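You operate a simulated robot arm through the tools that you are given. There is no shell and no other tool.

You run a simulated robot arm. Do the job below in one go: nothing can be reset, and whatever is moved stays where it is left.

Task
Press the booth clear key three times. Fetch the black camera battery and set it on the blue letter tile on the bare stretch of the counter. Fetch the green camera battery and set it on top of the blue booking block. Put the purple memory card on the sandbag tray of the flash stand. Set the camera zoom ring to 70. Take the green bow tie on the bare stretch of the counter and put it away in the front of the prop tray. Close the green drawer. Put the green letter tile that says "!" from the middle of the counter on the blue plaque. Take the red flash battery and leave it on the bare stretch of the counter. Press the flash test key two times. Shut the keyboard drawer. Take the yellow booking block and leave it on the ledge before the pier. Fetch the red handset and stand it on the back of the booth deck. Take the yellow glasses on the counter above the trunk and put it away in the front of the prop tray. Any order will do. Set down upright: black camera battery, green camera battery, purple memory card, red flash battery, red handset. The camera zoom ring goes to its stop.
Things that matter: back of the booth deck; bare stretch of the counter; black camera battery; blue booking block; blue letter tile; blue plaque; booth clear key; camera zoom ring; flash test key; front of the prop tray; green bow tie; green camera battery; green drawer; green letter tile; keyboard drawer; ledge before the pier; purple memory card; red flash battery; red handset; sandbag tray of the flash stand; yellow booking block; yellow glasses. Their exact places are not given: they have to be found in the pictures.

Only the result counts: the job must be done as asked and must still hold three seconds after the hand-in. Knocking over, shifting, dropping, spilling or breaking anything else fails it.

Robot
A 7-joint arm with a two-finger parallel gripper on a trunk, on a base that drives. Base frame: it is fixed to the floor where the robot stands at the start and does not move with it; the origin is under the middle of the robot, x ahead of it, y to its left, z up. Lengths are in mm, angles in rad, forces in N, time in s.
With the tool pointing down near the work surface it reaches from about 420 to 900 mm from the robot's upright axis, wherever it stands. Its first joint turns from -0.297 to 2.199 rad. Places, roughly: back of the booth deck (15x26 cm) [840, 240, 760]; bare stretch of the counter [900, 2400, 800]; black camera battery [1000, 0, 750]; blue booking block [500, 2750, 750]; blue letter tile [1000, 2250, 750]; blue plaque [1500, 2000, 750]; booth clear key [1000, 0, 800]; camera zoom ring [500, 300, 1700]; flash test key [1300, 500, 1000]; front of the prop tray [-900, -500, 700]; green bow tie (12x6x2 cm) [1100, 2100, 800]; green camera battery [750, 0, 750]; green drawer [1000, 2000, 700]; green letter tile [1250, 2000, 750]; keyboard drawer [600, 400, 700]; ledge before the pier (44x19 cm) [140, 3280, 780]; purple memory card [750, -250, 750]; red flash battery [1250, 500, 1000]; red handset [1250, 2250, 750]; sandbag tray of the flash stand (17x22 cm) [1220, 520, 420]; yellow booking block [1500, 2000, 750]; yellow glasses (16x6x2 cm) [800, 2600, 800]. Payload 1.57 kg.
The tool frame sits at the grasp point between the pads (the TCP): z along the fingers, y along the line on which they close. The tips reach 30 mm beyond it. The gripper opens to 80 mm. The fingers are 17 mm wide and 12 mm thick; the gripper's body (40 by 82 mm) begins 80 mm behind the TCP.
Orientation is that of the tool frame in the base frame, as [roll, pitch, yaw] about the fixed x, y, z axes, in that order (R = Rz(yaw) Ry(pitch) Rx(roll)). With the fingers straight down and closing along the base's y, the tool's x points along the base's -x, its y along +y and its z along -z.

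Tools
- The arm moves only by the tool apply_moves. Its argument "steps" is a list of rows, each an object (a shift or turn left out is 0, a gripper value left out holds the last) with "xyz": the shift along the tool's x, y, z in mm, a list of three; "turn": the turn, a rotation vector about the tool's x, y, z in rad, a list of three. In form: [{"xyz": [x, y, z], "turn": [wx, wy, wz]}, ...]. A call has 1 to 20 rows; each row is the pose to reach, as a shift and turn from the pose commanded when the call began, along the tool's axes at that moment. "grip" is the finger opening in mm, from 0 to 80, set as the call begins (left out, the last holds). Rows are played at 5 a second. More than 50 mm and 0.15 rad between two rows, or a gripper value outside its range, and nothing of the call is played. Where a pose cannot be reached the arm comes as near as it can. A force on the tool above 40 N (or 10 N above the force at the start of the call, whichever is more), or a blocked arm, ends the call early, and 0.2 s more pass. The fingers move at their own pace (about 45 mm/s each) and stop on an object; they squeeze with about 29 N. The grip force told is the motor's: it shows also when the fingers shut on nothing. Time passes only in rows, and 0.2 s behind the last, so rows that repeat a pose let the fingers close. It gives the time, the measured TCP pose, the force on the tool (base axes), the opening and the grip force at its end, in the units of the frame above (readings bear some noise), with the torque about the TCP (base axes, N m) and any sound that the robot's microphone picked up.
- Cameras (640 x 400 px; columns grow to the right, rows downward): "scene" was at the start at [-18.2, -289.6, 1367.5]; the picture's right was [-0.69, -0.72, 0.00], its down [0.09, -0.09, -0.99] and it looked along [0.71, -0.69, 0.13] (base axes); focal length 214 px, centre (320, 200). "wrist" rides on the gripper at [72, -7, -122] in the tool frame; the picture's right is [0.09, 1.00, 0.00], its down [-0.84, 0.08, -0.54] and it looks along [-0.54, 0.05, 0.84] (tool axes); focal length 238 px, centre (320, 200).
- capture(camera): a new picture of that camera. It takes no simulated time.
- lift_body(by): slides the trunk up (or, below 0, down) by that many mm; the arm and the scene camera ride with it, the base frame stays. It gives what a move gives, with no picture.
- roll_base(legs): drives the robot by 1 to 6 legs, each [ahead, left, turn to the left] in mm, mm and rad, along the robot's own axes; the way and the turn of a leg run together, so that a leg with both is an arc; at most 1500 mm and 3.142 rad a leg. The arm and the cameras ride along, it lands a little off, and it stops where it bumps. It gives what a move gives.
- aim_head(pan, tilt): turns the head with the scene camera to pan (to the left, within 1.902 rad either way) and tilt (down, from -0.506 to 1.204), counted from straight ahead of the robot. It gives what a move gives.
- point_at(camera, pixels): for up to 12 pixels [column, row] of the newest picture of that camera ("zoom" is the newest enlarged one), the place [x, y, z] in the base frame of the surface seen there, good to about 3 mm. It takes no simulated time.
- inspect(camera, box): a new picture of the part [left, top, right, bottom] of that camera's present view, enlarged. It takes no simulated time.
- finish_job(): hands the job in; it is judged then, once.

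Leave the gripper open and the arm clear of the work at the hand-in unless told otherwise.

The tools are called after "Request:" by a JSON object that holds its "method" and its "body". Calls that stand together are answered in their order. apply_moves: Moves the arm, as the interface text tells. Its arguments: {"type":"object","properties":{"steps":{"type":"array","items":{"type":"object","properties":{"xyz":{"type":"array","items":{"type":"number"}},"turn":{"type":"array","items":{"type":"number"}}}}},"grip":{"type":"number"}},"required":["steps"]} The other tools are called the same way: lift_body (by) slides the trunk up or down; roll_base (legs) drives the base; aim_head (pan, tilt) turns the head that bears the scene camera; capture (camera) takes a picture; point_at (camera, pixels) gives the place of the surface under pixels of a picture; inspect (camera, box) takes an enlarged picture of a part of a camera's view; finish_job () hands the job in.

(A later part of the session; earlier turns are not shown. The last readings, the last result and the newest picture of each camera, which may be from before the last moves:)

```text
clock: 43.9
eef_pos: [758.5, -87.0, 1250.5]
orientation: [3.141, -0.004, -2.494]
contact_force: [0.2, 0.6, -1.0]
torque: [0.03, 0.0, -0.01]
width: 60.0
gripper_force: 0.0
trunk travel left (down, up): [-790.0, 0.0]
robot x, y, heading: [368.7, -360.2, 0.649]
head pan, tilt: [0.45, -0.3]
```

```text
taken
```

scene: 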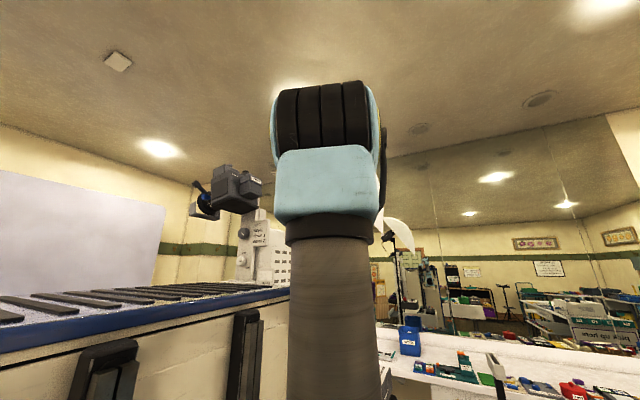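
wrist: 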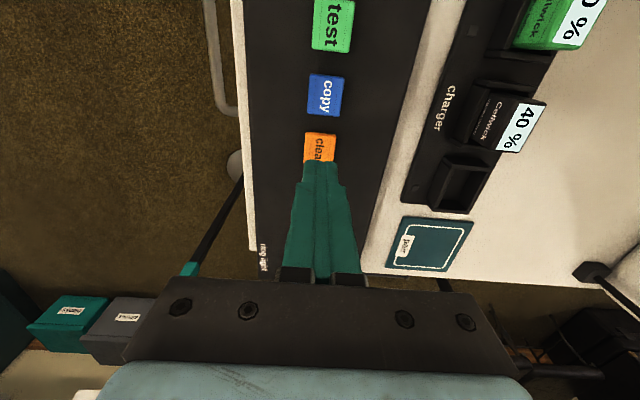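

Request:
{"method": "inspect", "body": {"camera": "scene", "box": [180, 155, 280, 225]}}

Request:
{"method": "point_at", "body": {"camera": "zoom", "pixels": [[120, 200], [160, 250], [110, 190], [100, 180], [90, 260], [300, 120], [100, 100], [150, 180]]}}

```text
5.71 times, centred on (230, 190) of scene
```

zoom: 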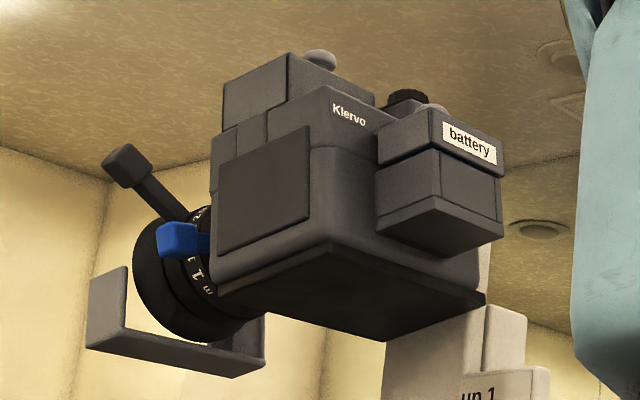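

```text
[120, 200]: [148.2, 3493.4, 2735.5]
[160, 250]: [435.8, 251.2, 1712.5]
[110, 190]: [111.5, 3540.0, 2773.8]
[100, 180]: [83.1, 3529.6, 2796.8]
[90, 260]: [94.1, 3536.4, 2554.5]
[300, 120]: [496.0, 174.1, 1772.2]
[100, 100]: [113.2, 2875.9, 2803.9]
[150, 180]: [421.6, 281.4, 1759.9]
```

The lens has two rings: one with a long black lever, one with a blue tab. I need to read the marks close up, so I back the base off and move left to bring the wrist camera near it.

Request:
{"method": "roll_base", "body": {"legs": [[-150, 0, 0], [0, 350, 0]]}}

Request:
{"method": "apply_moves", "body": {"steps": [{"xyz": [0, 0, -40], "turn": [0, -0.14, 0]}, {"xyz": [0, 0, -80], "turn": [0, -0.28, 0]}, {"xyz": [0, 0, -120], "turn": [0, -0.42, 0]}, {"xyz": [0, 0, -160], "turn": [0, -0.56, 0]}, {"xyz": [0, 0, -200], "turn": [0, -0.7, 0]}, {"xyz": [0, 0, -240], "turn": [0, -0.84, 0]}, {"xyz": [0, 0, -280], "turn": [0, -0.98, 0]}, {"xyz": [0, 0, -310], "turn": [0, -1.12, 0]}, {"xyz": [0, 0, -330], "turn": [0, -1.26, 0]}, {"xyz": [0, 0, -350], "turn": [0, -1.4, 0]}, {"xyz": [0, 0, -350], "turn": [0, -1.54, 0]}]}}

Request:
{"method": "capture", "body": {"camera": "wrist"}}

```text
clock: 47.2
eef_pos: [421.1, 108.1, 1249.4]
orientation: [-3.142, -0.003, -2.494]
contact_force: [1.1, -0.2, -0.4]
torque: [-0.01, -0.05, -0.02]
width: 60.2
gripper_force: 0.1
trunk travel left (down, up): [-790.0, 0.0]
robot x, y, heading: [28.3, -172.2, 0.651]
head pan, tilt: [0.45, -0.3]
```

```text
clock: 49.6
eef_pos: [448.9, 241.3, 1584.4]
orientation: [3.122, 1.539, -2.514]
contact_force: [0.5, 0.2, 0.0]
torque: [0.0, -0.02, 0.0]
width: 59.8
gripper_force: 0.0
out of reach, approached as far as the arm can: row 3, 4, 5, 6, 7, 8, 9, 10, 11
trunk travel left (down, up): [-790.0, 0.0]
robot x, y, heading: [30.1, -173.5, 0.643]
head pan, tilt: [0.45, -0.3]
```

```text
taken
```

wrist: 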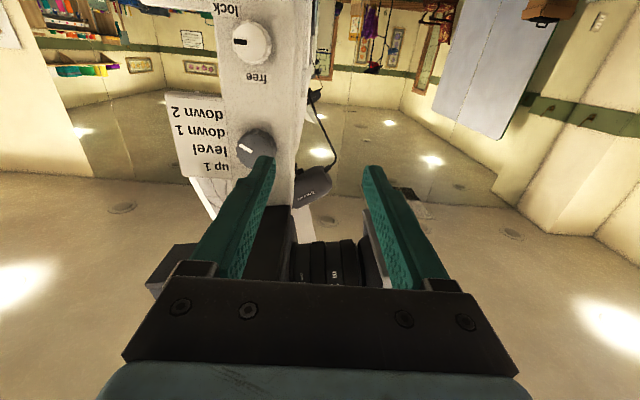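

The wrist camera is now below the lens. I zoom in on the rings around (335,260).

Request:
{"method": "inspect", "body": {"camera": "wrist", "box": [260, 190, 420, 290]}}

Request:
{"method": "inspect", "body": {"camera": "scene", "box": [200, 100, 400, 225]}}

```text
4.00 times, centred on (340, 240) of wrist
```

zoom: 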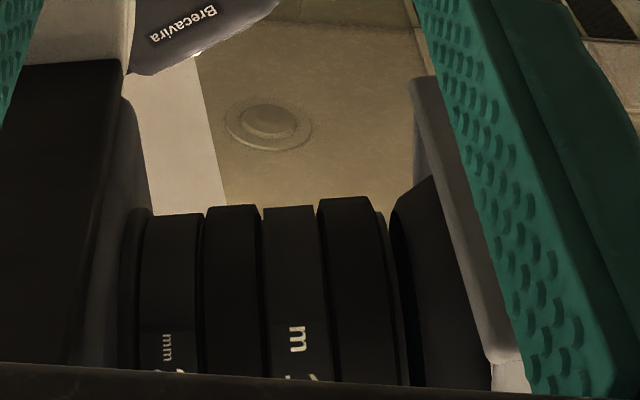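

```text
3.20 times, centred on (300, 162) of scene
```

zoom: 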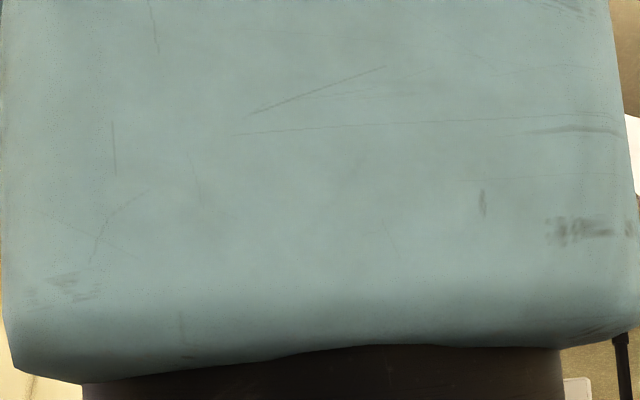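

The bands read "mm" (zoom, next to the body) and "m" (focus). I need to know which lever belongs to the zoom ring. I lower the arm and drive left so the head camera faces the lens directly.

Request:
{"method": "apply_moves", "body": {"steps": [{"xyz": [40, 0, 0]}, {"xyz": [80, 0, 0], "turn": [0, 0.14, 0]}, {"xyz": [120, 0, 0], "turn": [0, 0.28, 0]}, {"xyz": [160, 0, 0], "turn": [0, 0.42, 0]}, {"xyz": [200, 0, 0], "turn": [0, 0.56, 0]}, {"xyz": [240, 0, 0], "turn": [0, 0.7, 0]}, {"xyz": [280, 0, 0], "turn": [0, 0.84, 0]}, {"xyz": [320, 0, 0], "turn": [0, 0.98, 0]}, {"xyz": [340, 0, -20], "turn": [0, 1.12, 0]}, {"xyz": [360, 0, -40], "turn": [0, 1.26, 0]}, {"xyz": [380, 0, -60], "turn": [0, 1.4, 0]}, {"xyz": [400, 0, -70], "turn": [0, 1.54, 0]}]}}

Request:
{"method": "aim_head", "body": {"pan": 1.4, "tilt": 0.6}}

Request:
{"method": "capture", "body": {"camera": "scene"}}

Request:
{"method": "capture", "body": {"camera": "wrist"}}

```text
clock: 52.2
eef_pos: [385.0, 195.9, 1198.7]
orientation: [-3.14, -0.003, -2.494]
contact_force: [-1.5, -0.1, 0.1]
torque: [-0.01, -0.04, 0.01]
width: 60.2
gripper_force: 0.0
trunk travel left (down, up): [-790.0, 0.0]
robot x, y, heading: [24.8, -172.2, 0.651]
head pan, tilt: [0.45, -0.3]
```

```text
clock: 53.4
eef_pos: [384.6, 196.9, 1198.2]
orientation: [-3.141, -0.001, -2.494]
contact_force: [-0.4, 0.3, 0.3]
torque: [0.02, 0.01, -0.01]
width: 60.0
gripper_force: 0.1
trunk travel left (down, up): [-790.0, 0.0]
robot x, y, heading: [25.0, -171.6, 0.656]
head pan, tilt: [1.4, 0.6]
```

```text
taken
```

scene: 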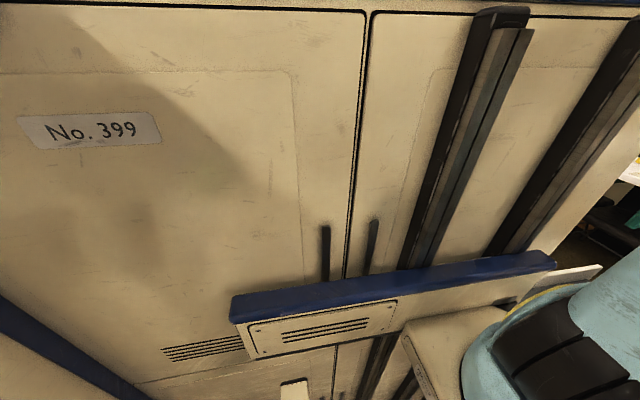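

```text
taken
```

wrist: 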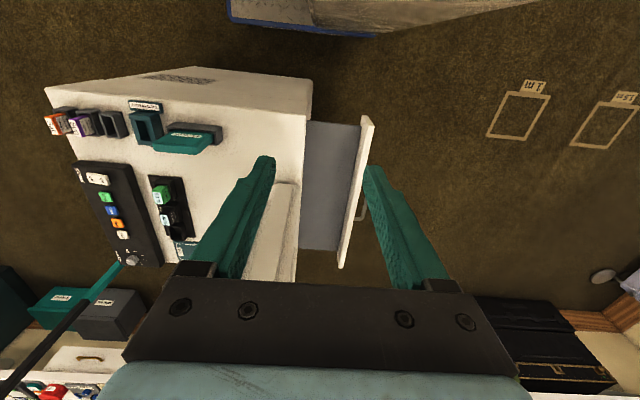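

The robot's own tall cabinet stands on its left side. I measure its extent in the wrist view's top and check.

Request:
{"method": "point_at", "body": {"camera": "wrist", "pixels": [[240, 15], [300, 15], [372, 32], [355, 15], [400, 25], [450, 12], [480, 5], [365, 150], [340, 258], [285, 230], [290, 190], [303, 85]]}}

Request:
{"method": "aim_head", "body": {"pan": 0.75, "tilt": 1.1}}

Request:
{"method": "capture", "body": {"camera": "scene"}}

```text
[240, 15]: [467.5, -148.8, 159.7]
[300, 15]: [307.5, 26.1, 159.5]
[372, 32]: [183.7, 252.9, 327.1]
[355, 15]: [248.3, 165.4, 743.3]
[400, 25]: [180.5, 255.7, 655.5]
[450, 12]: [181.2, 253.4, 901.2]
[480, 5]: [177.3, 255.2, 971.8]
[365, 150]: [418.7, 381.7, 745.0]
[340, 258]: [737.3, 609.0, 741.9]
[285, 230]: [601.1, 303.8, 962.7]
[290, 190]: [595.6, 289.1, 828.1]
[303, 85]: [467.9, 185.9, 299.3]
```

```text
clock: 54.5
eef_pos: [385.3, 196.1, 1197.7]
orientation: [-3.141, -0.001, -2.493]
contact_force: [-0.2, -0.4, -0.4]
torque: [0.0, 0.0, -0.02]
width: 60.2
gripper_force: 0.0
trunk travel left (down, up): [-790.0, 0.0]
robot x, y, heading: [22.2, -168.2, 0.649]
head pan, tilt: [0.75, 1.1]
```

```text
taken
```

scene: 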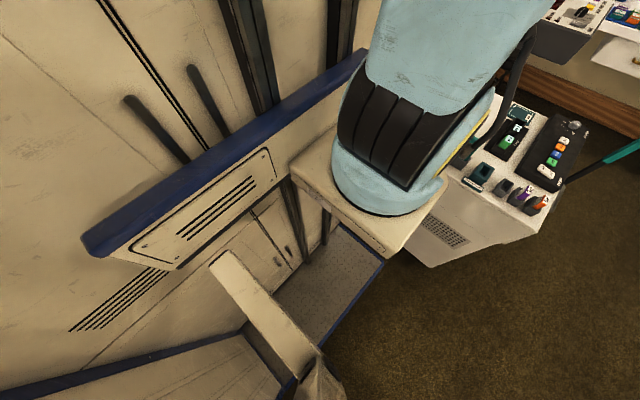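

The robot's cabinet occupies its left half (front at 383 mm ahead), so the arm serves ahead and to the right. To face the lens and the drawer I'll go to the free floor left of the booth. First I shift to a spot with turning room.

Request:
{"method": "roll_base", "body": {"legs": [[80, 0, 0], [0, 370, 0]]}}

Request:
{"method": "aim_head", "body": {"pan": 0.4, "tilt": -0.3}}

Request:
{"method": "capture", "body": {"camera": "scene"}}

Request:
{"method": "capture", "body": {"camera": "wrist"}}

```text
clock: 57.4
eef_pos: [231.3, 530.3, 1199.1]
orientation: [3.142, -0.003, -2.497]
contact_force: [0.5, -0.3, 0.3]
torque: [0.01, -0.01, -0.03]
width: 60.3
gripper_force: 0.1
trunk travel left (down, up): [-790.0, 0.0]
robot x, y, heading: [-127.8, 164.2, 0.645]
head pan, tilt: [0.75, 1.1]
```

```text
clock: 59.0
eef_pos: [232.0, 532.3, 1198.2]
orientation: [3.142, -0.002, -2.496]
contact_force: [-0.2, 0.1, -0.2]
torque: [0.02, -0.03, 0.02]
width: 60.2
gripper_force: 0.0
trunk travel left (down, up): [-790.0, 0.0]
robot x, y, heading: [-129.1, 170.3, 0.644]
head pan, tilt: [0.4, -0.3]
```

```text
taken
```

scene: 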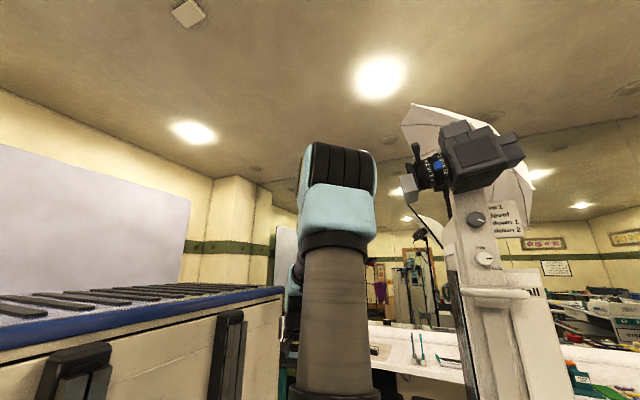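

```text
taken
```

wrist: 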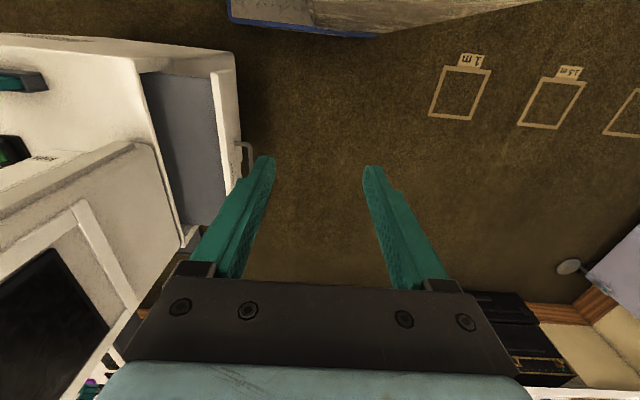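

Now the lens is visible at (430,170). I zoom in.

Request:
{"method": "inspect", "body": {"camera": "scene", "box": [390, 120, 490, 215]}}

Request:
{"method": "inspect", "body": {"camera": "scene", "box": [400, 130, 460, 200]}}

```text
4.21 times, centred on (440, 168) of scene
```

zoom: 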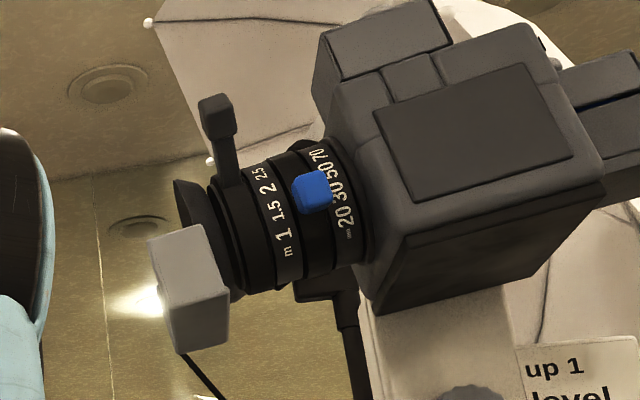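

```text
5.71 times, centred on (430, 165) of scene
```

zoom: 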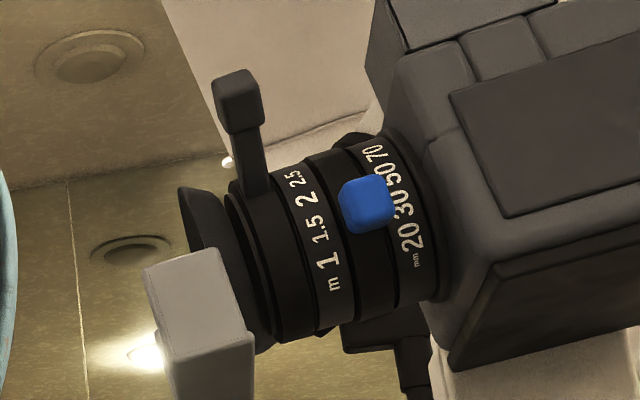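

The blue tab sits on the zoom ring; the mm scale runs 20-30-50-70 from below to the top, tab now near 30. I must push the tab upward to the stop at 70. I measure the tab and rings.

Request:
{"method": "point_at", "body": {"camera": "zoom", "pixels": [[367, 203], [345, 203], [390, 200], [367, 180], [365, 228], [412, 235], [374, 155], [325, 258], [250, 150], [235, 90], [205, 290], [540, 130]]}}

Request:
{"method": "point_at", "body": {"camera": "zoom", "pixels": [[340, 170], [325, 165], [385, 290], [320, 320], [195, 210], [250, 360], [320, 150], [370, 300], [400, 190], [420, 255]]}}

```text
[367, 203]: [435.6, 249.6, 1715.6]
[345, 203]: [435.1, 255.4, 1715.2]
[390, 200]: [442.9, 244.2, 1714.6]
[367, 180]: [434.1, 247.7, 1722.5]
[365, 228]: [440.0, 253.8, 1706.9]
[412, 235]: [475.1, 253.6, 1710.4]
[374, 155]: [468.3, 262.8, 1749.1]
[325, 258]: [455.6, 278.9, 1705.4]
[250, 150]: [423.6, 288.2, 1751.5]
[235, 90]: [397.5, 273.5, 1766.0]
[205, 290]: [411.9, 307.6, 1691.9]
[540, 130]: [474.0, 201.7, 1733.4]
```

```text
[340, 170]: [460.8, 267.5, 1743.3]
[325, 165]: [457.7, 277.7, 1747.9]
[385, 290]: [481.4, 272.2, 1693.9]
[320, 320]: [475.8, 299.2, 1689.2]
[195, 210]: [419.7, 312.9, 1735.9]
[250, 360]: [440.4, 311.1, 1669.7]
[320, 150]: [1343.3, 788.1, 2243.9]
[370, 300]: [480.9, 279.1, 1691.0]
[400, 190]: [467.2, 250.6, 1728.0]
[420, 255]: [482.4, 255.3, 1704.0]
```

I plan: robot back in front of the lens, tool horizontal pointing at the lens, closed fingers lift the blue tab from below. Drive first.

Request:
{"method": "roll_base", "body": {"legs": [[0, -310, 0], [-80, 0, 0]]}}

Request:
{"method": "apply_moves", "body": {"steps": [{"xyz": [-4, -4, -25], "turn": [0, -0.14, 0]}, {"xyz": [-8, -8, -50], "turn": [0, -0.28, 0]}, {"xyz": [-12, -12, -75], "turn": [0, -0.42, 0]}, {"xyz": [-16, -16, -100], "turn": [0, -0.56, 0]}, {"xyz": [-20, -20, -125], "turn": [0, -0.7, 0]}, {"xyz": [-24, -24, -150], "turn": [0, -0.84, 0]}, {"xyz": [-28, -28, -175], "turn": [0, -0.98, 0]}, {"xyz": [-32, -32, -200], "turn": [0, -1.12, 0]}, {"xyz": [-36, -36, -225], "turn": [0, -1.26, 0]}, {"xyz": [-40, -40, -250], "turn": [0, -1.4, 0]}, {"xyz": [-40, -40, -250], "turn": [0, -1.5, 0]}], "grip": 0}}

Request:
{"method": "capture", "body": {"camera": "wrist"}}

```text
clock: 61.7
eef_pos: [353.6, 236.8, 1197.6]
orientation: [-3.141, -0.002, -2.498]
contact_force: [-0.3, -0.2, -1.0]
torque: [-0.01, 0.04, 0.02]
width: 60.1
gripper_force: 0.0
trunk travel left (down, up): [-790.0, 0.0]
robot x, y, heading: [-9.0, -132.8, 0.645]
head pan, tilt: [0.4, -0.3]
```

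```text
clock: 62.6
eef_pos: [374.2, 236.2, 1272.2]
orientation: [3.132, 0.425, -2.506]
contact_force: [15.6, 22.3, -10.4]
torque: [-1.04, 0.11, -1.24]
width: 0.0
gripper_force: 7.9
trunk travel left (down, up): [-790.0, 0.0]
robot x, y, heading: [-7.7, -124.4, 0.643]
head pan, tilt: [0.4, -0.3]
stopped in row 4: the force on the tool passed its limit at 54 N (the readings are from after the stop); the commanded pose is now the measured one
```

```text
taken
```

wrist: 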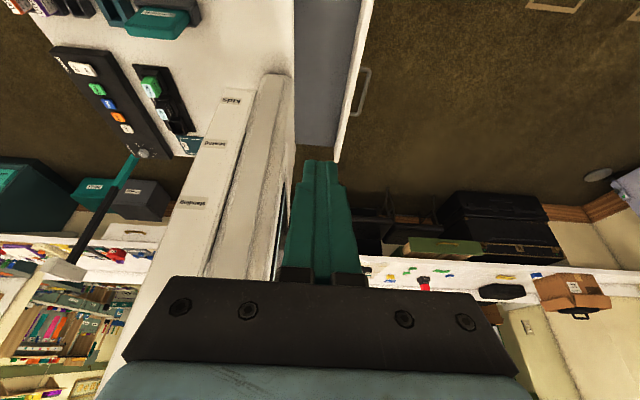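

The tool pushed against something (likely my own cabinet's front edge, since the tool is left of the robot axis). I look before moving.

Request:
{"method": "capture", "body": {"camera": "scene"}}

Request:
{"method": "apply_moves", "body": {"steps": [{"xyz": [-14, 0, 6]}, {"xyz": [-27, 0, 12]}, {"xyz": [-27, -30, 12]}, {"xyz": [-27, -60, 12]}, {"xyz": [-27, -90, 12]}, {"xyz": [-27, -120, 12]}]}}

```text
taken
```

scene: 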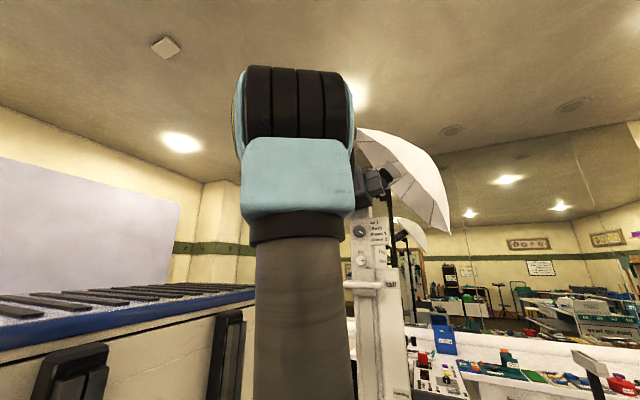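

```text
clock: 64.0
eef_pos: [468.1, 158.9, 1271.3]
orientation: [3.134, 0.424, -2.502]
contact_force: [-1.4, -0.2, -0.7]
torque: [0.0, -0.03, -0.05]
width: 0.0
gripper_force: 21.0
trunk travel left (down, up): [-790.0, 0.0]
robot x, y, heading: [-6.9, -129.6, 0.649]
head pan, tilt: [0.4, -0.3]
```

Free again. I move the base left 95 mm so the tool stays right of my cabinet, then pitch the tool up to horizontal.

Request:
{"method": "roll_base", "body": {"legs": [[0, 95, 0]]}}

Request:
{"method": "apply_moves", "body": {"steps": [{"turn": [0, -0.14, 0]}, {"turn": [0, -0.28, 0]}, {"turn": [0, -0.42, 0]}, {"turn": [0, -0.56, 0]}, {"turn": [0, -0.7, 0]}, {"turn": [0, -0.84, 0]}, {"turn": [0, -0.98, 0]}, {"turn": [0, -1.1, 0]}, {"turn": [0, -1.14, 0]}]}}

```text
clock: 65.1
eef_pos: [407.7, 236.4, 1269.2]
orientation: [3.134, 0.425, -2.504]
contact_force: [-0.5, -0.5, 0.5]
torque: [0.0, 0.03, 0.02]
width: 0.0
gripper_force: 21.3
trunk travel left (down, up): [-790.0, 0.0]
robot x, y, heading: [-66.2, -50.5, 0.648]
head pan, tilt: [0.4, -0.3]
```

```text
clock: 67.1
eef_pos: [476.9, 309.0, 1307.4]
orientation: [2.257, 1.561, 2.898]
contact_force: [-0.5, 0.6, -0.6]
torque: [0.01, 0.01, -0.02]
width: 0.1
gripper_force: 21.3
out of reach, approached as far as the arm can: row 4, 5, 6, 7, 8, 9
trunk travel left (down, up): [-790.0, 0.0]
robot x, y, heading: [-63.6, -50.4, 0.647]
head pan, tilt: [0.4, -0.3]
```

Tool is horizontal now. I raise it toward z≈1600 while asking to move back, and check where it gets.

Request:
{"method": "apply_moves", "body": {"steps": [{"xyz": [-40, -4, -15]}, {"xyz": [-80, -8, -30]}, {"xyz": [-120, -12, -45]}, {"xyz": [-160, -16, -60]}, {"xyz": [-200, -20, -75]}, {"xyz": [-240, -22, -90]}, {"xyz": [-280, -24, -97]}]}}

Request:
{"method": "capture", "body": {"camera": "wrist"}}

Request:
{"method": "capture", "body": {"camera": "scene"}}

```text
clock: 68.7
eef_pos: [488.8, 265.9, 1484.1]
orientation: [2.442, 1.563, 3.086]
contact_force: [0.6, -0.3, 0.2]
torque: [0.01, 0.01, 0.0]
width: 0.1
gripper_force: 21.6
out of reach, approached as far as the arm can: row 4, 5, 6, 7
trunk travel left (down, up): [-790.0, 0.0]
robot x, y, heading: [-63.8, -48.9, 0.646]
head pan, tilt: [0.4, -0.3]
```

```text
taken
```

wrist: 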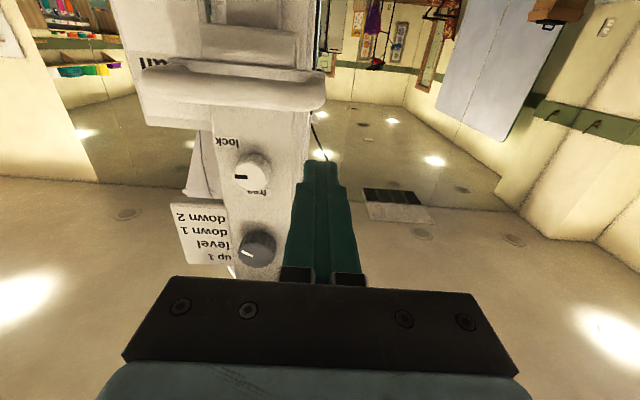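

```text
taken
```

scene: 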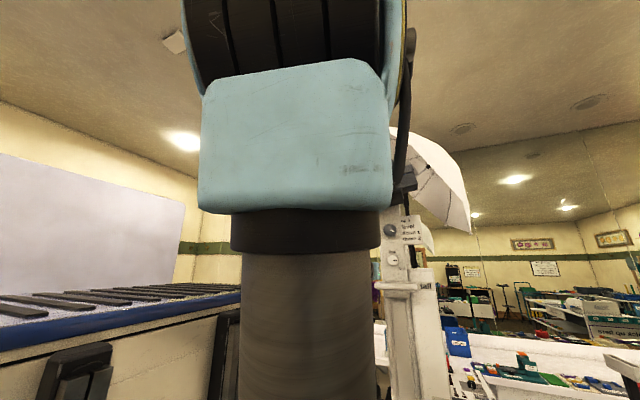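

The horizontal tool needs more distance: the arm's base seems to sit at about (155,-95) in the robot's frame. I'll fold the arm down and reposition the base further right, so the lens is ~480 mm from the arm axis, as in the earlier pose that worked.

Request:
{"method": "apply_moves", "body": {"steps": [{"xyz": [40, 0, 0]}, {"xyz": [80, 0, 0], "turn": [0, 0.14, 0]}, {"xyz": [120, 0, 0], "turn": [0, 0.28, 0]}, {"xyz": [160, 0, 0], "turn": [0, 0.42, 0]}, {"xyz": [190, 0, -10], "turn": [0, 0.56, 0]}, {"xyz": [210, 0, -20], "turn": [0, 0.7, 0]}, {"xyz": [230, 0, -30], "turn": [0, 0.84, 0]}, {"xyz": [250, 0, -40], "turn": [0, 0.98, 0]}, {"xyz": [265, 0, -60], "turn": [0, 1.12, 0]}, {"xyz": [280, 0, -80], "turn": [0, 1.26, 0]}, {"xyz": [280, 0, -90], "turn": [0, 1.4, 0]}, {"xyz": [280, 0, -90], "turn": [0, 1.54, 0]}]}}

Request:
{"method": "roll_base", "body": {"legs": [[0, -200, 0]]}}

```text
clock: 71.3
eef_pos: [414.6, 209.0, 1204.9]
orientation: [3.133, 0.022, -2.501]
contact_force: [-0.1, -0.5, -0.1]
torque: [0.05, -0.06, 0.0]
width: 0.0
gripper_force: 21.4
out of reach, approached as far as the arm can: row 6, 7
trunk travel left (down, up): [-790.0, 0.0]
robot x, y, heading: [-64.5, -48.8, 0.642]
head pan, tilt: [0.4, -0.3]
```

```text
clock: 72.9
eef_pos: [537.7, 46.0, 1203.6]
orientation: [3.134, 0.024, -2.504]
contact_force: [-0.8, 0.5, 0.2]
torque: [0.02, 0.0, -0.02]
width: 0.1
gripper_force: 21.1
trunk travel left (down, up): [-790.0, 0.0]
robot x, y, heading: [58.9, -212.1, 0.647]
head pan, tilt: [0.4, -0.3]
```

I check the mast top's front parts (knobs, bar) in the head camera before sweeping the gripper near it.

Request:
{"method": "aim_head", "body": {"pan": 0.5, "tilt": -0.25}}

Request:
{"method": "capture", "body": {"camera": "scene"}}

Request:
{"method": "capture", "body": {"camera": "wrist"}}

```text
clock: 73.6
eef_pos: [537.3, 46.8, 1203.5]
orientation: [3.135, 0.024, -2.505]
contact_force: [0.4, 0.7, 0.2]
torque: [-0.04, -0.02, 0.01]
width: 0.1
gripper_force: 21.2
trunk travel left (down, up): [-790.0, 0.0]
robot x, y, heading: [52.8, -213.9, 0.642]
head pan, tilt: [0.499, -0.25]
```

```text
taken
```

scene: 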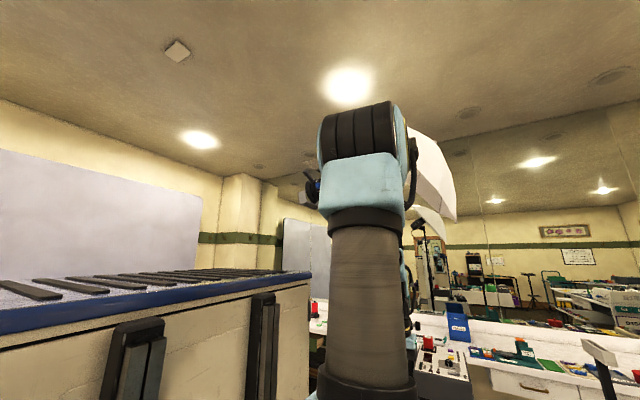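

```text
taken
```

wrist: 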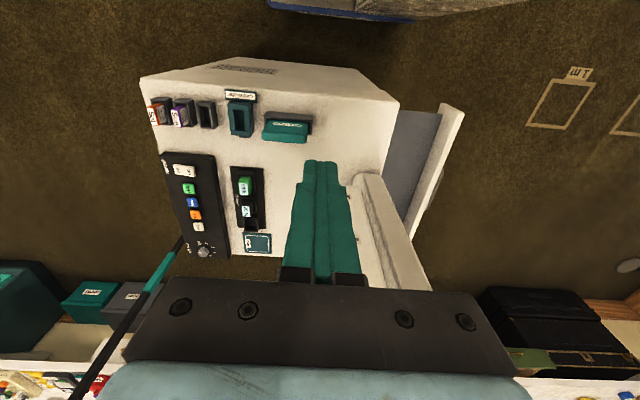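

Request:
{"method": "point_at", "body": {"camera": "scene", "pixels": [[100, 300], [250, 278], [300, 272], [150, 280], [60, 290], [350, 60], [365, 140], [390, 190]]}}

```text
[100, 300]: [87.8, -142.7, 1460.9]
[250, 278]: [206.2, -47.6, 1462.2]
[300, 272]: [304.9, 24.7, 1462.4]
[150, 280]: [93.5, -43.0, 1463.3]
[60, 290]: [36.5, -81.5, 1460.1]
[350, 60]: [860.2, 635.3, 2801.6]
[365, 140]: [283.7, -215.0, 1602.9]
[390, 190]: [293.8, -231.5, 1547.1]
```

Cabinet top is at z≈1462, so above that I can swing left freely. I raise and pitch the tool while staying on the right, further out.

Request:
{"method": "apply_moves", "body": {"steps": [{"xyz": [-20, 0, -10]}, {"xyz": [-45, 0, -30], "turn": [0, -0.14, 0]}, {"xyz": [-70, 0, -50], "turn": [0, -0.28, 0]}, {"xyz": [-90, 0, -75], "turn": [0, -0.42, 0]}, {"xyz": [-104, 0, -100], "turn": [0, -0.56, 0]}, {"xyz": [-110, 0, -130], "turn": [0, -0.7, 0]}, {"xyz": [-110, 0, -160], "turn": [0, -0.84, 0]}, {"xyz": [-110, 0, -190], "turn": [0, -0.98, 0]}, {"xyz": [-110, 0, -220], "turn": [0, -1.12, 0]}, {"xyz": [-110, 0, -250], "turn": [0, -1.26, 0]}, {"xyz": [-110, 0, -280], "turn": [0, -1.4, 0]}, {"xyz": [-110, 0, -310], "turn": [0, -1.54, 0]}, {"xyz": [-110, 0, -350], "turn": [0, -1.54, 0]}]}}

Request:
{"method": "capture", "body": {"camera": "wrist"}}

```text
clock: 76.4
eef_pos: [628.1, 108.1, 1545.9]
orientation: [2.213, 1.564, 2.847]
contact_force: [0.0, 1.1, 0.7]
torque: [0.01, 0.03, 0.02]
width: 0.2
gripper_force: 21.3
out of reach, approached as far as the arm can: row 10, 12, 13
trunk travel left (down, up): [-790.0, 0.0]
robot x, y, heading: [55.7, -208.7, 0.64]
head pan, tilt: [0.499, -0.25]
```

```text
taken
```

wrist: 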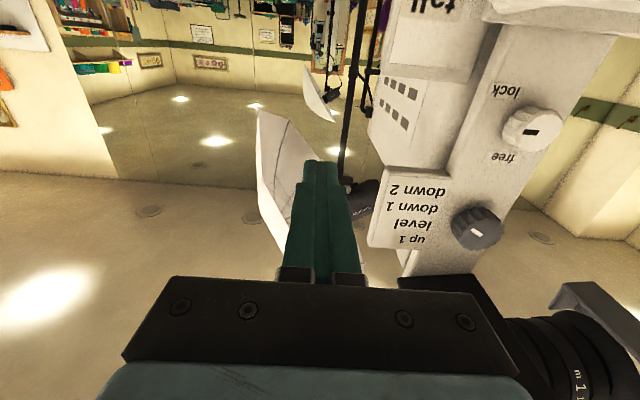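

Good: tool is horizontal at z≈1546. Measure the knobs and parts around.

Request:
{"method": "point_at", "body": {"camera": "wrist", "pixels": [[530, 128], [476, 228], [420, 210], [450, 290], [545, 360], [580, 370], [600, 310], [620, 300], [500, 60], [580, 20], [440, 270], [500, 310]]}}

```text
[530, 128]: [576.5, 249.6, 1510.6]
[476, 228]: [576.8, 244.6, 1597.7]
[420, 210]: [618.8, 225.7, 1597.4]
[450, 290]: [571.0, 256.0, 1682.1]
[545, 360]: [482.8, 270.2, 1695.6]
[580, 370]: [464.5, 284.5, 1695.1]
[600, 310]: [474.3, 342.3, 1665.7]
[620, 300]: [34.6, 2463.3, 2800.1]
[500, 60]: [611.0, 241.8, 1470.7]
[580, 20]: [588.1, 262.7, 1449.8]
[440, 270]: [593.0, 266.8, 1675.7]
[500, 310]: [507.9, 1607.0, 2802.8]
```

Knobs end at u≈607, so I can sweep left with tips below 600. I move left and slightly back toward the tab's column, staying at z≈1575 below the lens.

Request:
{"method": "apply_moves", "body": {"steps": [{"xyz": [-5, 40, -6]}, {"xyz": [-10, 80, -14]}, {"xyz": [-15, 120, -26]}, {"xyz": [-20, 160, -42]}, {"xyz": [-25, 195, -60]}, {"xyz": [-30, 227, -84]}]}}

Request:
{"method": "capture", "body": {"camera": "wrist"}}

```text
clock: 77.8
eef_pos: [426.6, 244.7, 1575.0]
orientation: [2.409, 1.561, 3.043]
contact_force: [0.5, -0.3, 0.2]
torque: [-0.04, 0.04, 0.01]
width: 0.0
gripper_force: 21.7
trunk travel left (down, up): [-790.0, 0.0]
robot x, y, heading: [58.6, -212.6, 0.642]
head pan, tilt: [0.499, -0.25]
```

```text
taken
```

wrist: 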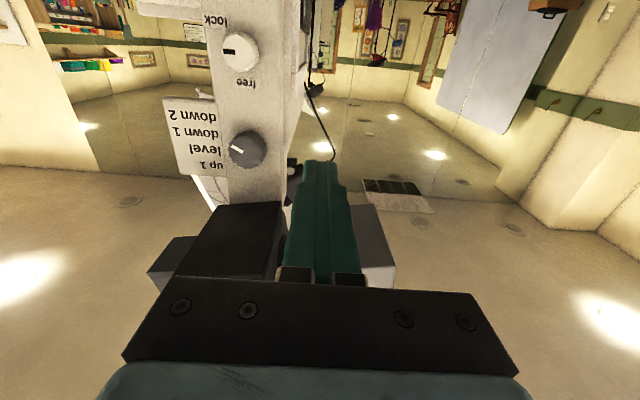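

Reached the column under the tab: u≈488, v≈-63. Rise to just below the tab.

Request:
{"method": "apply_moves", "body": {"steps": [{"xyz": [-35, -3, -6]}, {"xyz": [-70, -3, -6]}, {"xyz": [-95, -3, -6]}, {"xyz": [-110, -3, -6]}]}}

Request:
{"method": "capture", "body": {"camera": "wrist"}}

Request:
{"method": "capture", "body": {"camera": "scene"}}

```text
clock: 78.8
eef_pos: [422.9, 239.8, 1683.0]
orientation: [2.401, 1.56, 3.037]
contact_force: [0.3, 0.1, -0.6]
torque: [0.01, 0.04, 0.02]
width: 0.0
gripper_force: 21.1
trunk travel left (down, up): [-790.0, 0.0]
robot x, y, heading: [53.8, -212.2, 0.637]
head pan, tilt: [0.499, -0.25]
```

```text
taken
```

wrist: 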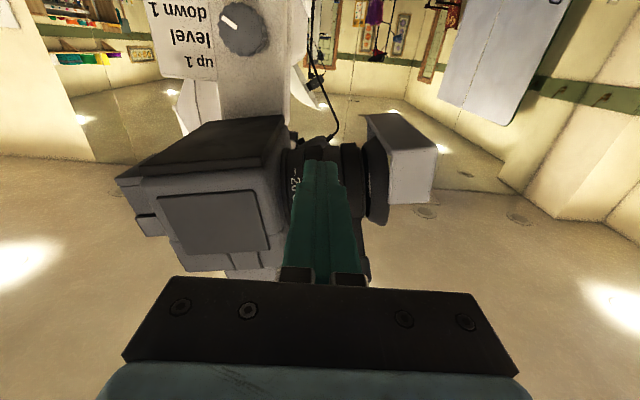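

```text
taken
```

scene: 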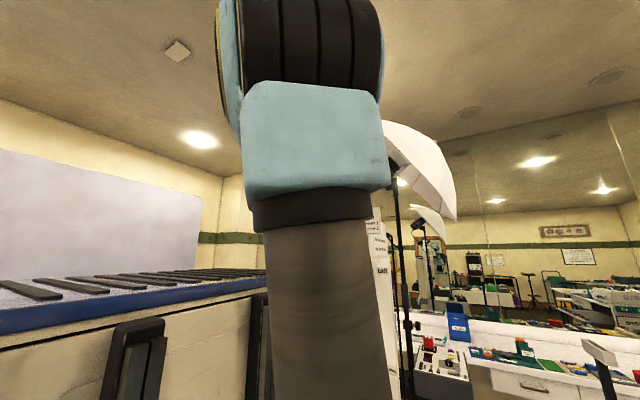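

TCP at u=482, v=-64, z=1683, just under the tab. I push upward in small steps and watch the force.

Request:
{"method": "apply_moves", "body": {"steps": [{"xyz": [-6, -1, 0]}, {"xyz": [-12, -1, 0]}, {"xyz": [-18, -1, 0]}, {"xyz": [-24, -1, 0]}, {"xyz": [-30, -1, 0]}]}}

Request:
{"method": "inspect", "body": {"camera": "wrist", "box": [230, 130, 430, 290]}}

```text
clock: 80.0
eef_pos: [425.9, 235.7, 1716.1]
orientation: [2.365, 1.563, 3.002]
contact_force: [0.4, 0.3, -0.1]
torque: [0.0, 0.01, 0.0]
width: 0.0
gripper_force: 21.3
trunk travel left (down, up): [-790.0, 0.0]
robot x, y, heading: [58.5, -209.4, 0.642]
head pan, tilt: [0.499, -0.25]
```

```text
2.50 times, centred on (330, 210) of wrist
```

zoom: 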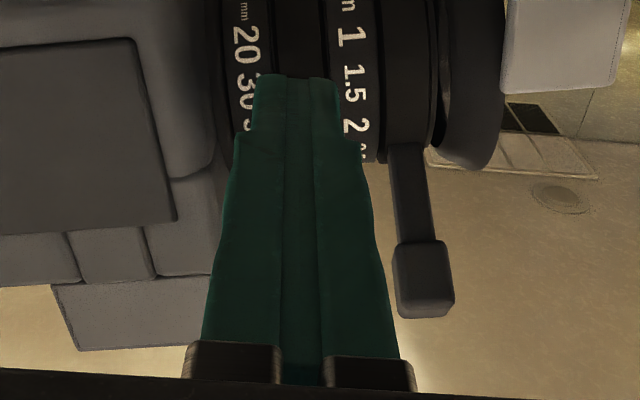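

No resistance yet; the tab should be riding on the fingers. Continue upward, stopping at resistance.

Request:
{"method": "apply_moves", "body": {"steps": [{"xyz": [-6, 3, 0]}, {"xyz": [-12, 3, 0]}, {"xyz": [-18, 3, 0]}, {"xyz": [-24, 3, 0]}, {"xyz": [-28, 3, 0]}]}}

Request:
{"method": "inspect", "body": {"camera": "wrist", "box": [230, 130, 430, 290]}}

```text
clock: 81.2
eef_pos: [421.9, 240.5, 1743.9]
orientation: [2.369, 1.564, 3.006]
contact_force: [-0.2, -0.3, -0.2]
torque: [0.0, 0.04, -0.01]
width: 0.2
gripper_force: 21.5
trunk travel left (down, up): [-790.0, 0.0]
robot x, y, heading: [58.3, -211.7, 0.642]
head pan, tilt: [0.499, -0.25]
```

```text
2.50 times, centred on (330, 210) of wrist
```

zoom: 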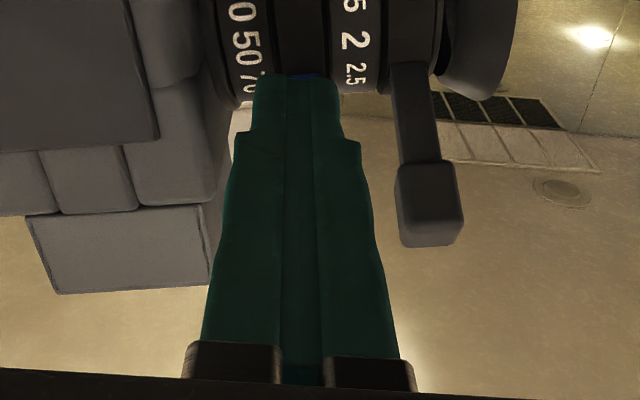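

A blue edge shows just past the fingertips near "70". I push a bit further up and forward until it resists.

Request:
{"method": "apply_moves", "body": {"steps": [{"xyz": [-3, 0, 2]}, {"xyz": [-6, 0, 4]}, {"xyz": [-9, 0, 6]}, {"xyz": [-12, 0, 8]}]}}

Request:
{"method": "inspect", "body": {"camera": "wrist", "box": [230, 130, 430, 290]}}

```text
clock: 81.8
eef_pos: [422.4, 240.4, 1744.3]
orientation: [2.795, 1.553, -2.856]
contact_force: [-7.5, -13.3, -10.3]
torque: [-0.16, 0.14, -0.03]
width: 0.0
gripper_force: 21.4
trunk travel left (down, up): [-790.0, 0.0]
robot x, y, heading: [56.7, -209.7, 0.639]
head pan, tilt: [0.499, -0.25]
stopped in row 2: the force on the tool passed its limit at 47 N (the readings are from after the stop); the commanded pose is now the measured one
```

```text
2.50 times, centred on (330, 210) of wrist
```

zoom: 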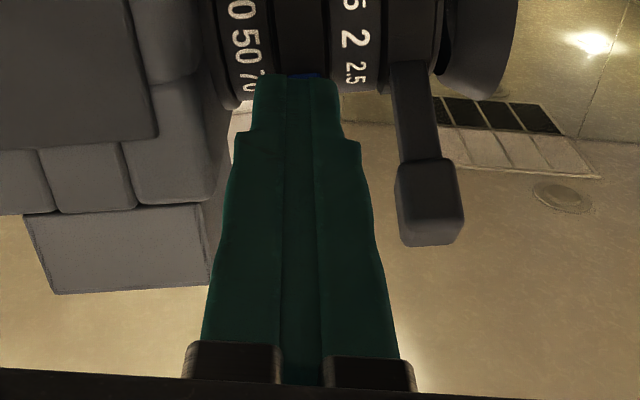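

Firm resistance (47 N) – the ring is at its stop. I back away along the contact normal and then look at the ring.

Request:
{"method": "apply_moves", "body": {"steps": [{"xyz": [4, 0, -4]}, {"xyz": [10, 0, -12]}, {"xyz": [30, 0, -20]}, {"xyz": [60, 0, -20]}, {"xyz": [100, 0, -20]}, {"xyz": [140, 0, -15]}, {"xyz": [180, 0, -10]}]}}

Request:
{"method": "capture", "body": {"camera": "wrist"}}

```text
clock: 83.4
eef_pos: [411.4, 233.5, 1565.6]
orientation: [2.778, 1.555, -2.868]
contact_force: [0.1, -0.1, -0.1]
torque: [-0.03, -0.05, 0.02]
width: 0.0
gripper_force: 21.2
trunk travel left (down, up): [-790.0, 0.0]
robot x, y, heading: [55.0, -212.4, 0.641]
head pan, tilt: [0.499, -0.25]
```

```text
taken
```

wrist: 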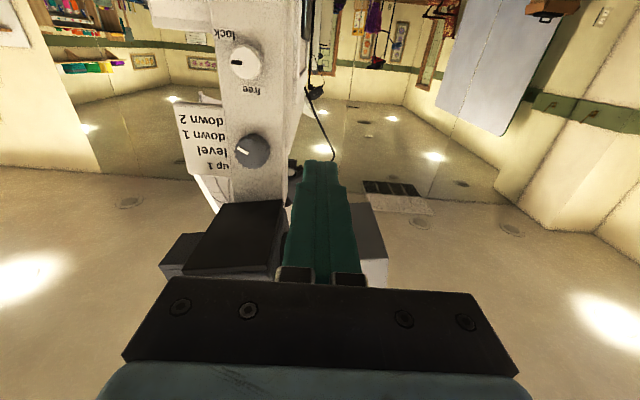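

Now sweep back right (away from the mast) and fold down.

Request:
{"method": "apply_moves", "body": {"steps": [{"xyz": [5, -35, 28]}, {"xyz": [10, -75, 48]}, {"xyz": [15, -115, 66]}, {"xyz": [20, -155, 80]}, {"xyz": [25, -195, 90]}, {"xyz": [30, -232, 97]}]}}

Request:
{"method": "apply_moves", "body": {"steps": [{"xyz": [40, 0, 0]}, {"xyz": [75, 0, 0], "turn": [0, 0.14, 0]}, {"xyz": [105, 0, 0], "turn": [0, 0.28, 0]}, {"xyz": [135, 0, 0], "turn": [0, 0.42, 0]}, {"xyz": [165, 0, 0], "turn": [0, 0.56, 0]}, {"xyz": [195, 0, 0], "turn": [0, 0.7, 0]}, {"xyz": [225, 0, 0], "turn": [0, 0.84, 0]}, {"xyz": [250, 0, -10], "turn": [0, 0.98, 0]}, {"xyz": [275, 0, -20], "turn": [0, 1.12, 0]}, {"xyz": [300, 0, -40], "turn": [0, 1.26, 0]}, {"xyz": [320, 0, -60], "turn": [0, 1.4, 0]}, {"xyz": [340, 0, -80], "turn": [0, 1.54, 0]}]}}

```text
clock: 84.8
eef_pos: [627.0, 106.7, 1531.7]
orientation: [2.811, 1.552, -2.836]
contact_force: [0.0, -0.2, -0.2]
torque: [0.02, 0.03, -0.03]
width: 0.0
gripper_force: 21.4
trunk travel left (down, up): [-790.0, 0.0]
robot x, y, heading: [57.6, -209.9, 0.644]
head pan, tilt: [0.499, -0.25]
```

```text
clock: 87.4
eef_pos: [558.1, 55.3, 1192.8]
orientation: [3.137, 0.014, -2.506]
contact_force: [0.0, -0.3, -0.2]
torque: [0.03, -0.03, 0.0]
width: 0.0
gripper_force: 21.3
trunk travel left (down, up): [-790.0, 0.0]
robot x, y, heading: [56.3, -213.2, 0.643]
head pan, tilt: [0.499, -0.25]
```

Next the keyboard drawer. I drive left 335 mm to be in front of its panel's side, check the zoom ring with the head and the drawer with the wrist.

Request:
{"method": "roll_base", "body": {"legs": [[0, 340, 0]]}}

Request:
{"method": "aim_head", "body": {"pan": 0.3, "tilt": -0.3}}

Request:
{"method": "capture", "body": {"camera": "scene"}}

Request:
{"method": "capture", "body": {"camera": "wrist"}}

```text
clock: 89.6
eef_pos: [352.7, 331.8, 1193.8]
orientation: [3.136, 0.016, -2.503]
contact_force: [0.4, -0.9, -0.6]
torque: [-0.01, 0.01, 0.0]
width: 0.0
gripper_force: 20.9
trunk travel left (down, up): [-790.0, 0.0]
robot x, y, heading: [-152.2, 61.3, 0.645]
head pan, tilt: [0.499, -0.25]
```

```text
clock: 90.3
eef_pos: [352.3, 333.3, 1192.0]
orientation: [3.136, 0.015, -2.502]
contact_force: [0.8, -0.2, 0.6]
torque: [0.0, 0.03, 0.01]
width: 0.0
gripper_force: 21.1
trunk travel left (down, up): [-790.0, 0.0]
robot x, y, heading: [-149.7, 61.5, 0.647]
head pan, tilt: [0.3, -0.3]
```

```text
taken
```

scene: 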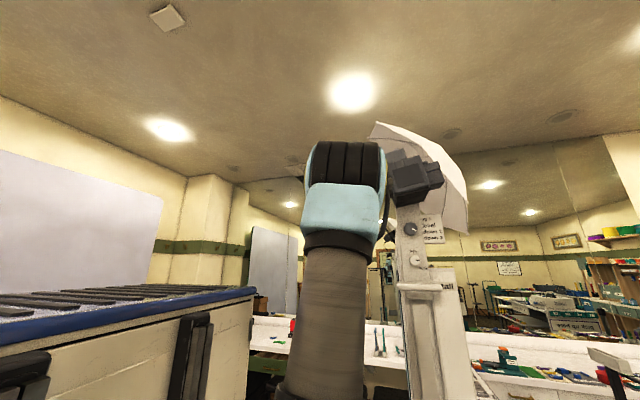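

```text
taken
```

wrist: 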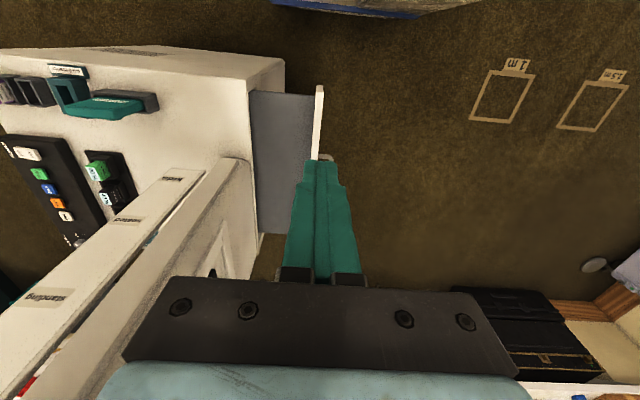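

The lens is still hidden here; I'll verify it later. Now lower the trunk and bring the closed fingers down outside the drawer panel.

Request:
{"method": "lift_body", "body": {"by": -115}}

Request:
{"method": "apply_moves", "body": {"steps": [{"xyz": [-40, 18, 0]}, {"xyz": [-80, 36, 0]}, {"xyz": [-108, 49, 0]}, {"xyz": [-108, 49, 45]}, {"xyz": [-108, 49, 90]}, {"xyz": [-108, 49, 135]}, {"xyz": [-108, 49, 180]}, {"xyz": [-108, 49, 225]}, {"xyz": [-108, 49, 270]}]}}

Request:
{"method": "capture", "body": {"camera": "wrist"}}

```text
clock: 91.8
eef_pos: [351.5, 332.5, 1077.5]
orientation: [3.135, 0.016, -2.502]
contact_force: [-0.1, 0.4, 0.2]
torque: [-0.01, 0.03, 0.0]
width: 0.0
gripper_force: 21.9
trunk travel left (down, up): [-675.0, 115.0]
robot x, y, heading: [-148.6, 62.6, 0.645]
head pan, tilt: [0.3, -0.3]
```

```text
clock: 93.8
eef_pos: [408.9, 436.1, 811.1]
orientation: [3.137, 0.016, -2.502]
contact_force: [-0.1, 0.2, 0.6]
torque: [0.03, 0.0, 0.01]
width: 0.0
gripper_force: 20.5
trunk travel left (down, up): [-675.0, 115.0]
robot x, y, heading: [-148.4, 59.9, 0.648]
head pan, tilt: [0.3, -0.3]
```

```text
taken
```

wrist: 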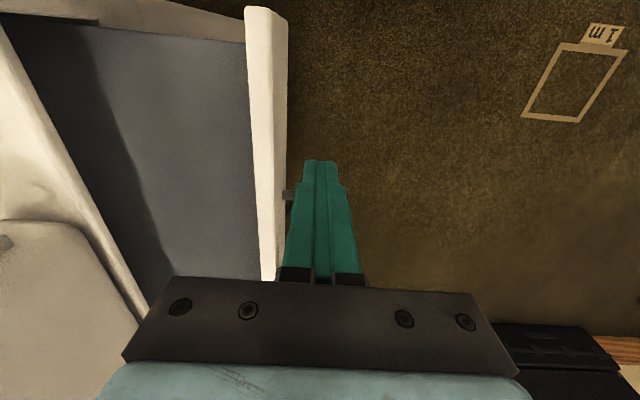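

Request:
{"method": "point_at", "body": {"camera": "wrist", "pixels": [[288, 194], [285, 130], [270, 60], [265, 200], [250, 100], [270, 15], [60, 150], [60, 250]]}}

```text
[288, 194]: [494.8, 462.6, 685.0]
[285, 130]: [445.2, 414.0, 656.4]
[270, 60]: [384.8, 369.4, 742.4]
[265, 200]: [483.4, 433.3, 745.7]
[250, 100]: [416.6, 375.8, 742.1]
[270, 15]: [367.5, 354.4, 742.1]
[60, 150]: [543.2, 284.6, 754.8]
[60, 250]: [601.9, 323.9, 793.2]
```

Handle starts at u≈674, my fingers at u≈590 are clear. I go down to z=720 and push the panel in (-v).

Request:
{"method": "apply_moves", "body": {"steps": [{"xyz": [0, 0, 45]}, {"xyz": [0, 0, 91]}]}}

Request:
{"method": "apply_moves", "body": {"steps": [{"xyz": [0, -15, 0]}, {"xyz": [0, -30, 0]}, {"xyz": [0, -45, 0]}, {"xyz": [0, -60, 0]}, {"xyz": [0, -75, 0]}, {"xyz": [0, -90, 0]}, {"xyz": [0, -105, 0]}, {"xyz": [0, -120, 0]}, {"xyz": [0, -135, 0]}]}}

Request:
{"method": "capture", "body": {"camera": "wrist"}}

```text
clock: 94.4
eef_pos: [408.2, 439.4, 717.2]
orientation: [3.135, 0.017, -2.503]
contact_force: [0.1, -0.6, -0.2]
torque: [0.04, -0.02, 0.0]
width: 0.0
gripper_force: 21.3
trunk travel left (down, up): [-675.0, 115.0]
robot x, y, heading: [-147.4, 64.2, 0.647]
head pan, tilt: [0.3, -0.3]
```

```text
clock: 96.4
eef_pos: [493.8, 331.8, 718.1]
orientation: [3.135, 0.015, -2.502]
contact_force: [0.2, -1.4, -0.2]
torque: [0.0, 0.03, 0.01]
width: 0.0
gripper_force: 21.3
trunk travel left (down, up): [-675.0, 115.0]
robot x, y, heading: [-147.8, 61.4, 0.647]
head pan, tilt: [0.3, -0.3]
```

```text
taken
```

wrist: 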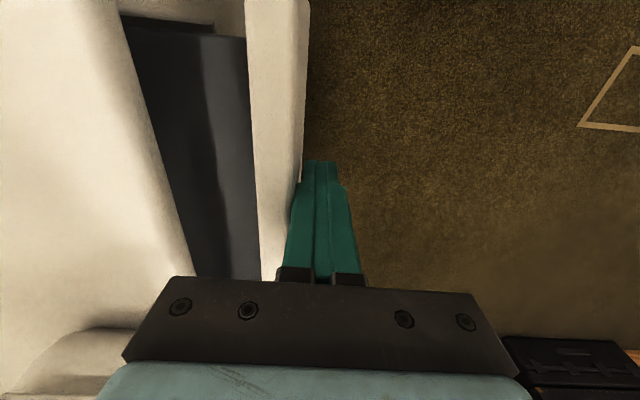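

The drawer slides. Continue until it's shut.

Request:
{"method": "apply_moves", "body": {"steps": [{"xyz": [0, -12, 0]}, {"xyz": [0, -22, 0]}, {"xyz": [0, -30, 0]}, {"xyz": [0, -36, 0]}, {"xyz": [0, -42, 0]}, {"xyz": [0, -48, 0]}, {"xyz": [0, -54, 0]}]}}

Request:
{"method": "capture", "body": {"camera": "wrist"}}

```text
clock: 97.9
eef_pos: [518.5, 300.4, 717.1]
orientation: [3.128, 0.015, -2.497]
contact_force: [-3.4, 4.6, 1.2]
torque: [-0.13, -0.11, -0.05]
width: 0.1
gripper_force: 21.4
trunk travel left (down, up): [-675.0, 115.0]
robot x, y, heading: [-148.6, 59.1, 0.643]
head pan, tilt: [0.3, -0.3]
stopped in row 7: the force on the tool passed its limit at 46 N (the readings are from after the stop); the commanded pose is now the measured one
```

```text
taken
```

wrist: 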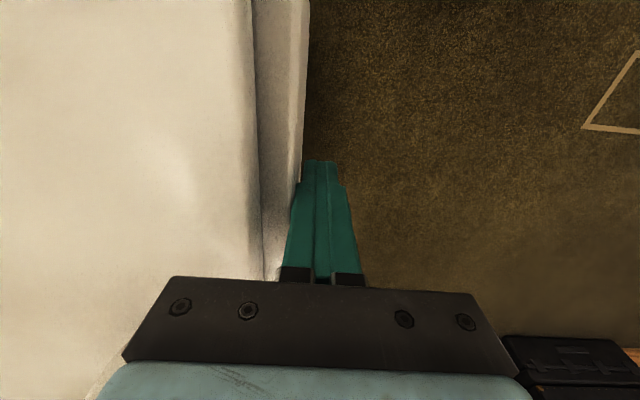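

The drawer is shut (hard stop at 46 N). I back off and rise.

Request:
{"method": "apply_moves", "body": {"steps": [{"xyz": [0, 10, 0]}, {"xyz": [0, 40, 0]}, {"xyz": [0, 60, -30]}, {"xyz": [0, 60, -75]}, {"xyz": [0, 60, -120]}, {"xyz": [0, 60, -165]}, {"xyz": [0, 60, -210]}, {"xyz": [0, 60, -255]}, {"xyz": [20, 60, -300]}, {"xyz": [50, 60, -330]}, {"xyz": [90, 60, -350]}]}}

Request:
{"method": "capture", "body": {"camera": "wrist"}}

```text
clock: 100.3
eef_pos: [410.5, 283.2, 1067.1]
orientation: [3.13, 0.013, -2.495]
contact_force: [0.2, 0.0, -0.3]
torque: [-0.01, 0.07, -0.03]
width: 0.0
gripper_force: 21.0
trunk travel left (down, up): [-675.0, 115.0]
robot x, y, heading: [-148.2, 61.8, 0.643]
head pan, tilt: [0.3, -0.3]
```

```text
taken
```

wrist: 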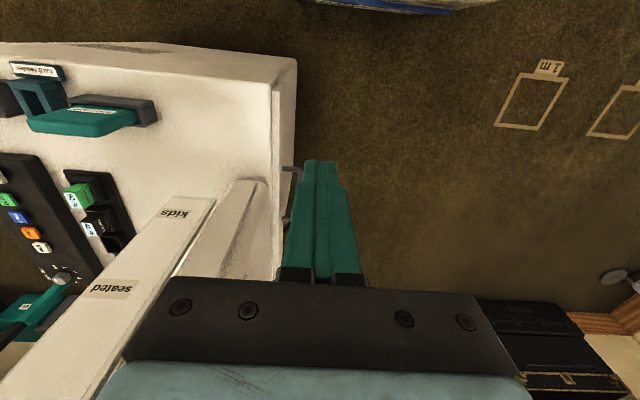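

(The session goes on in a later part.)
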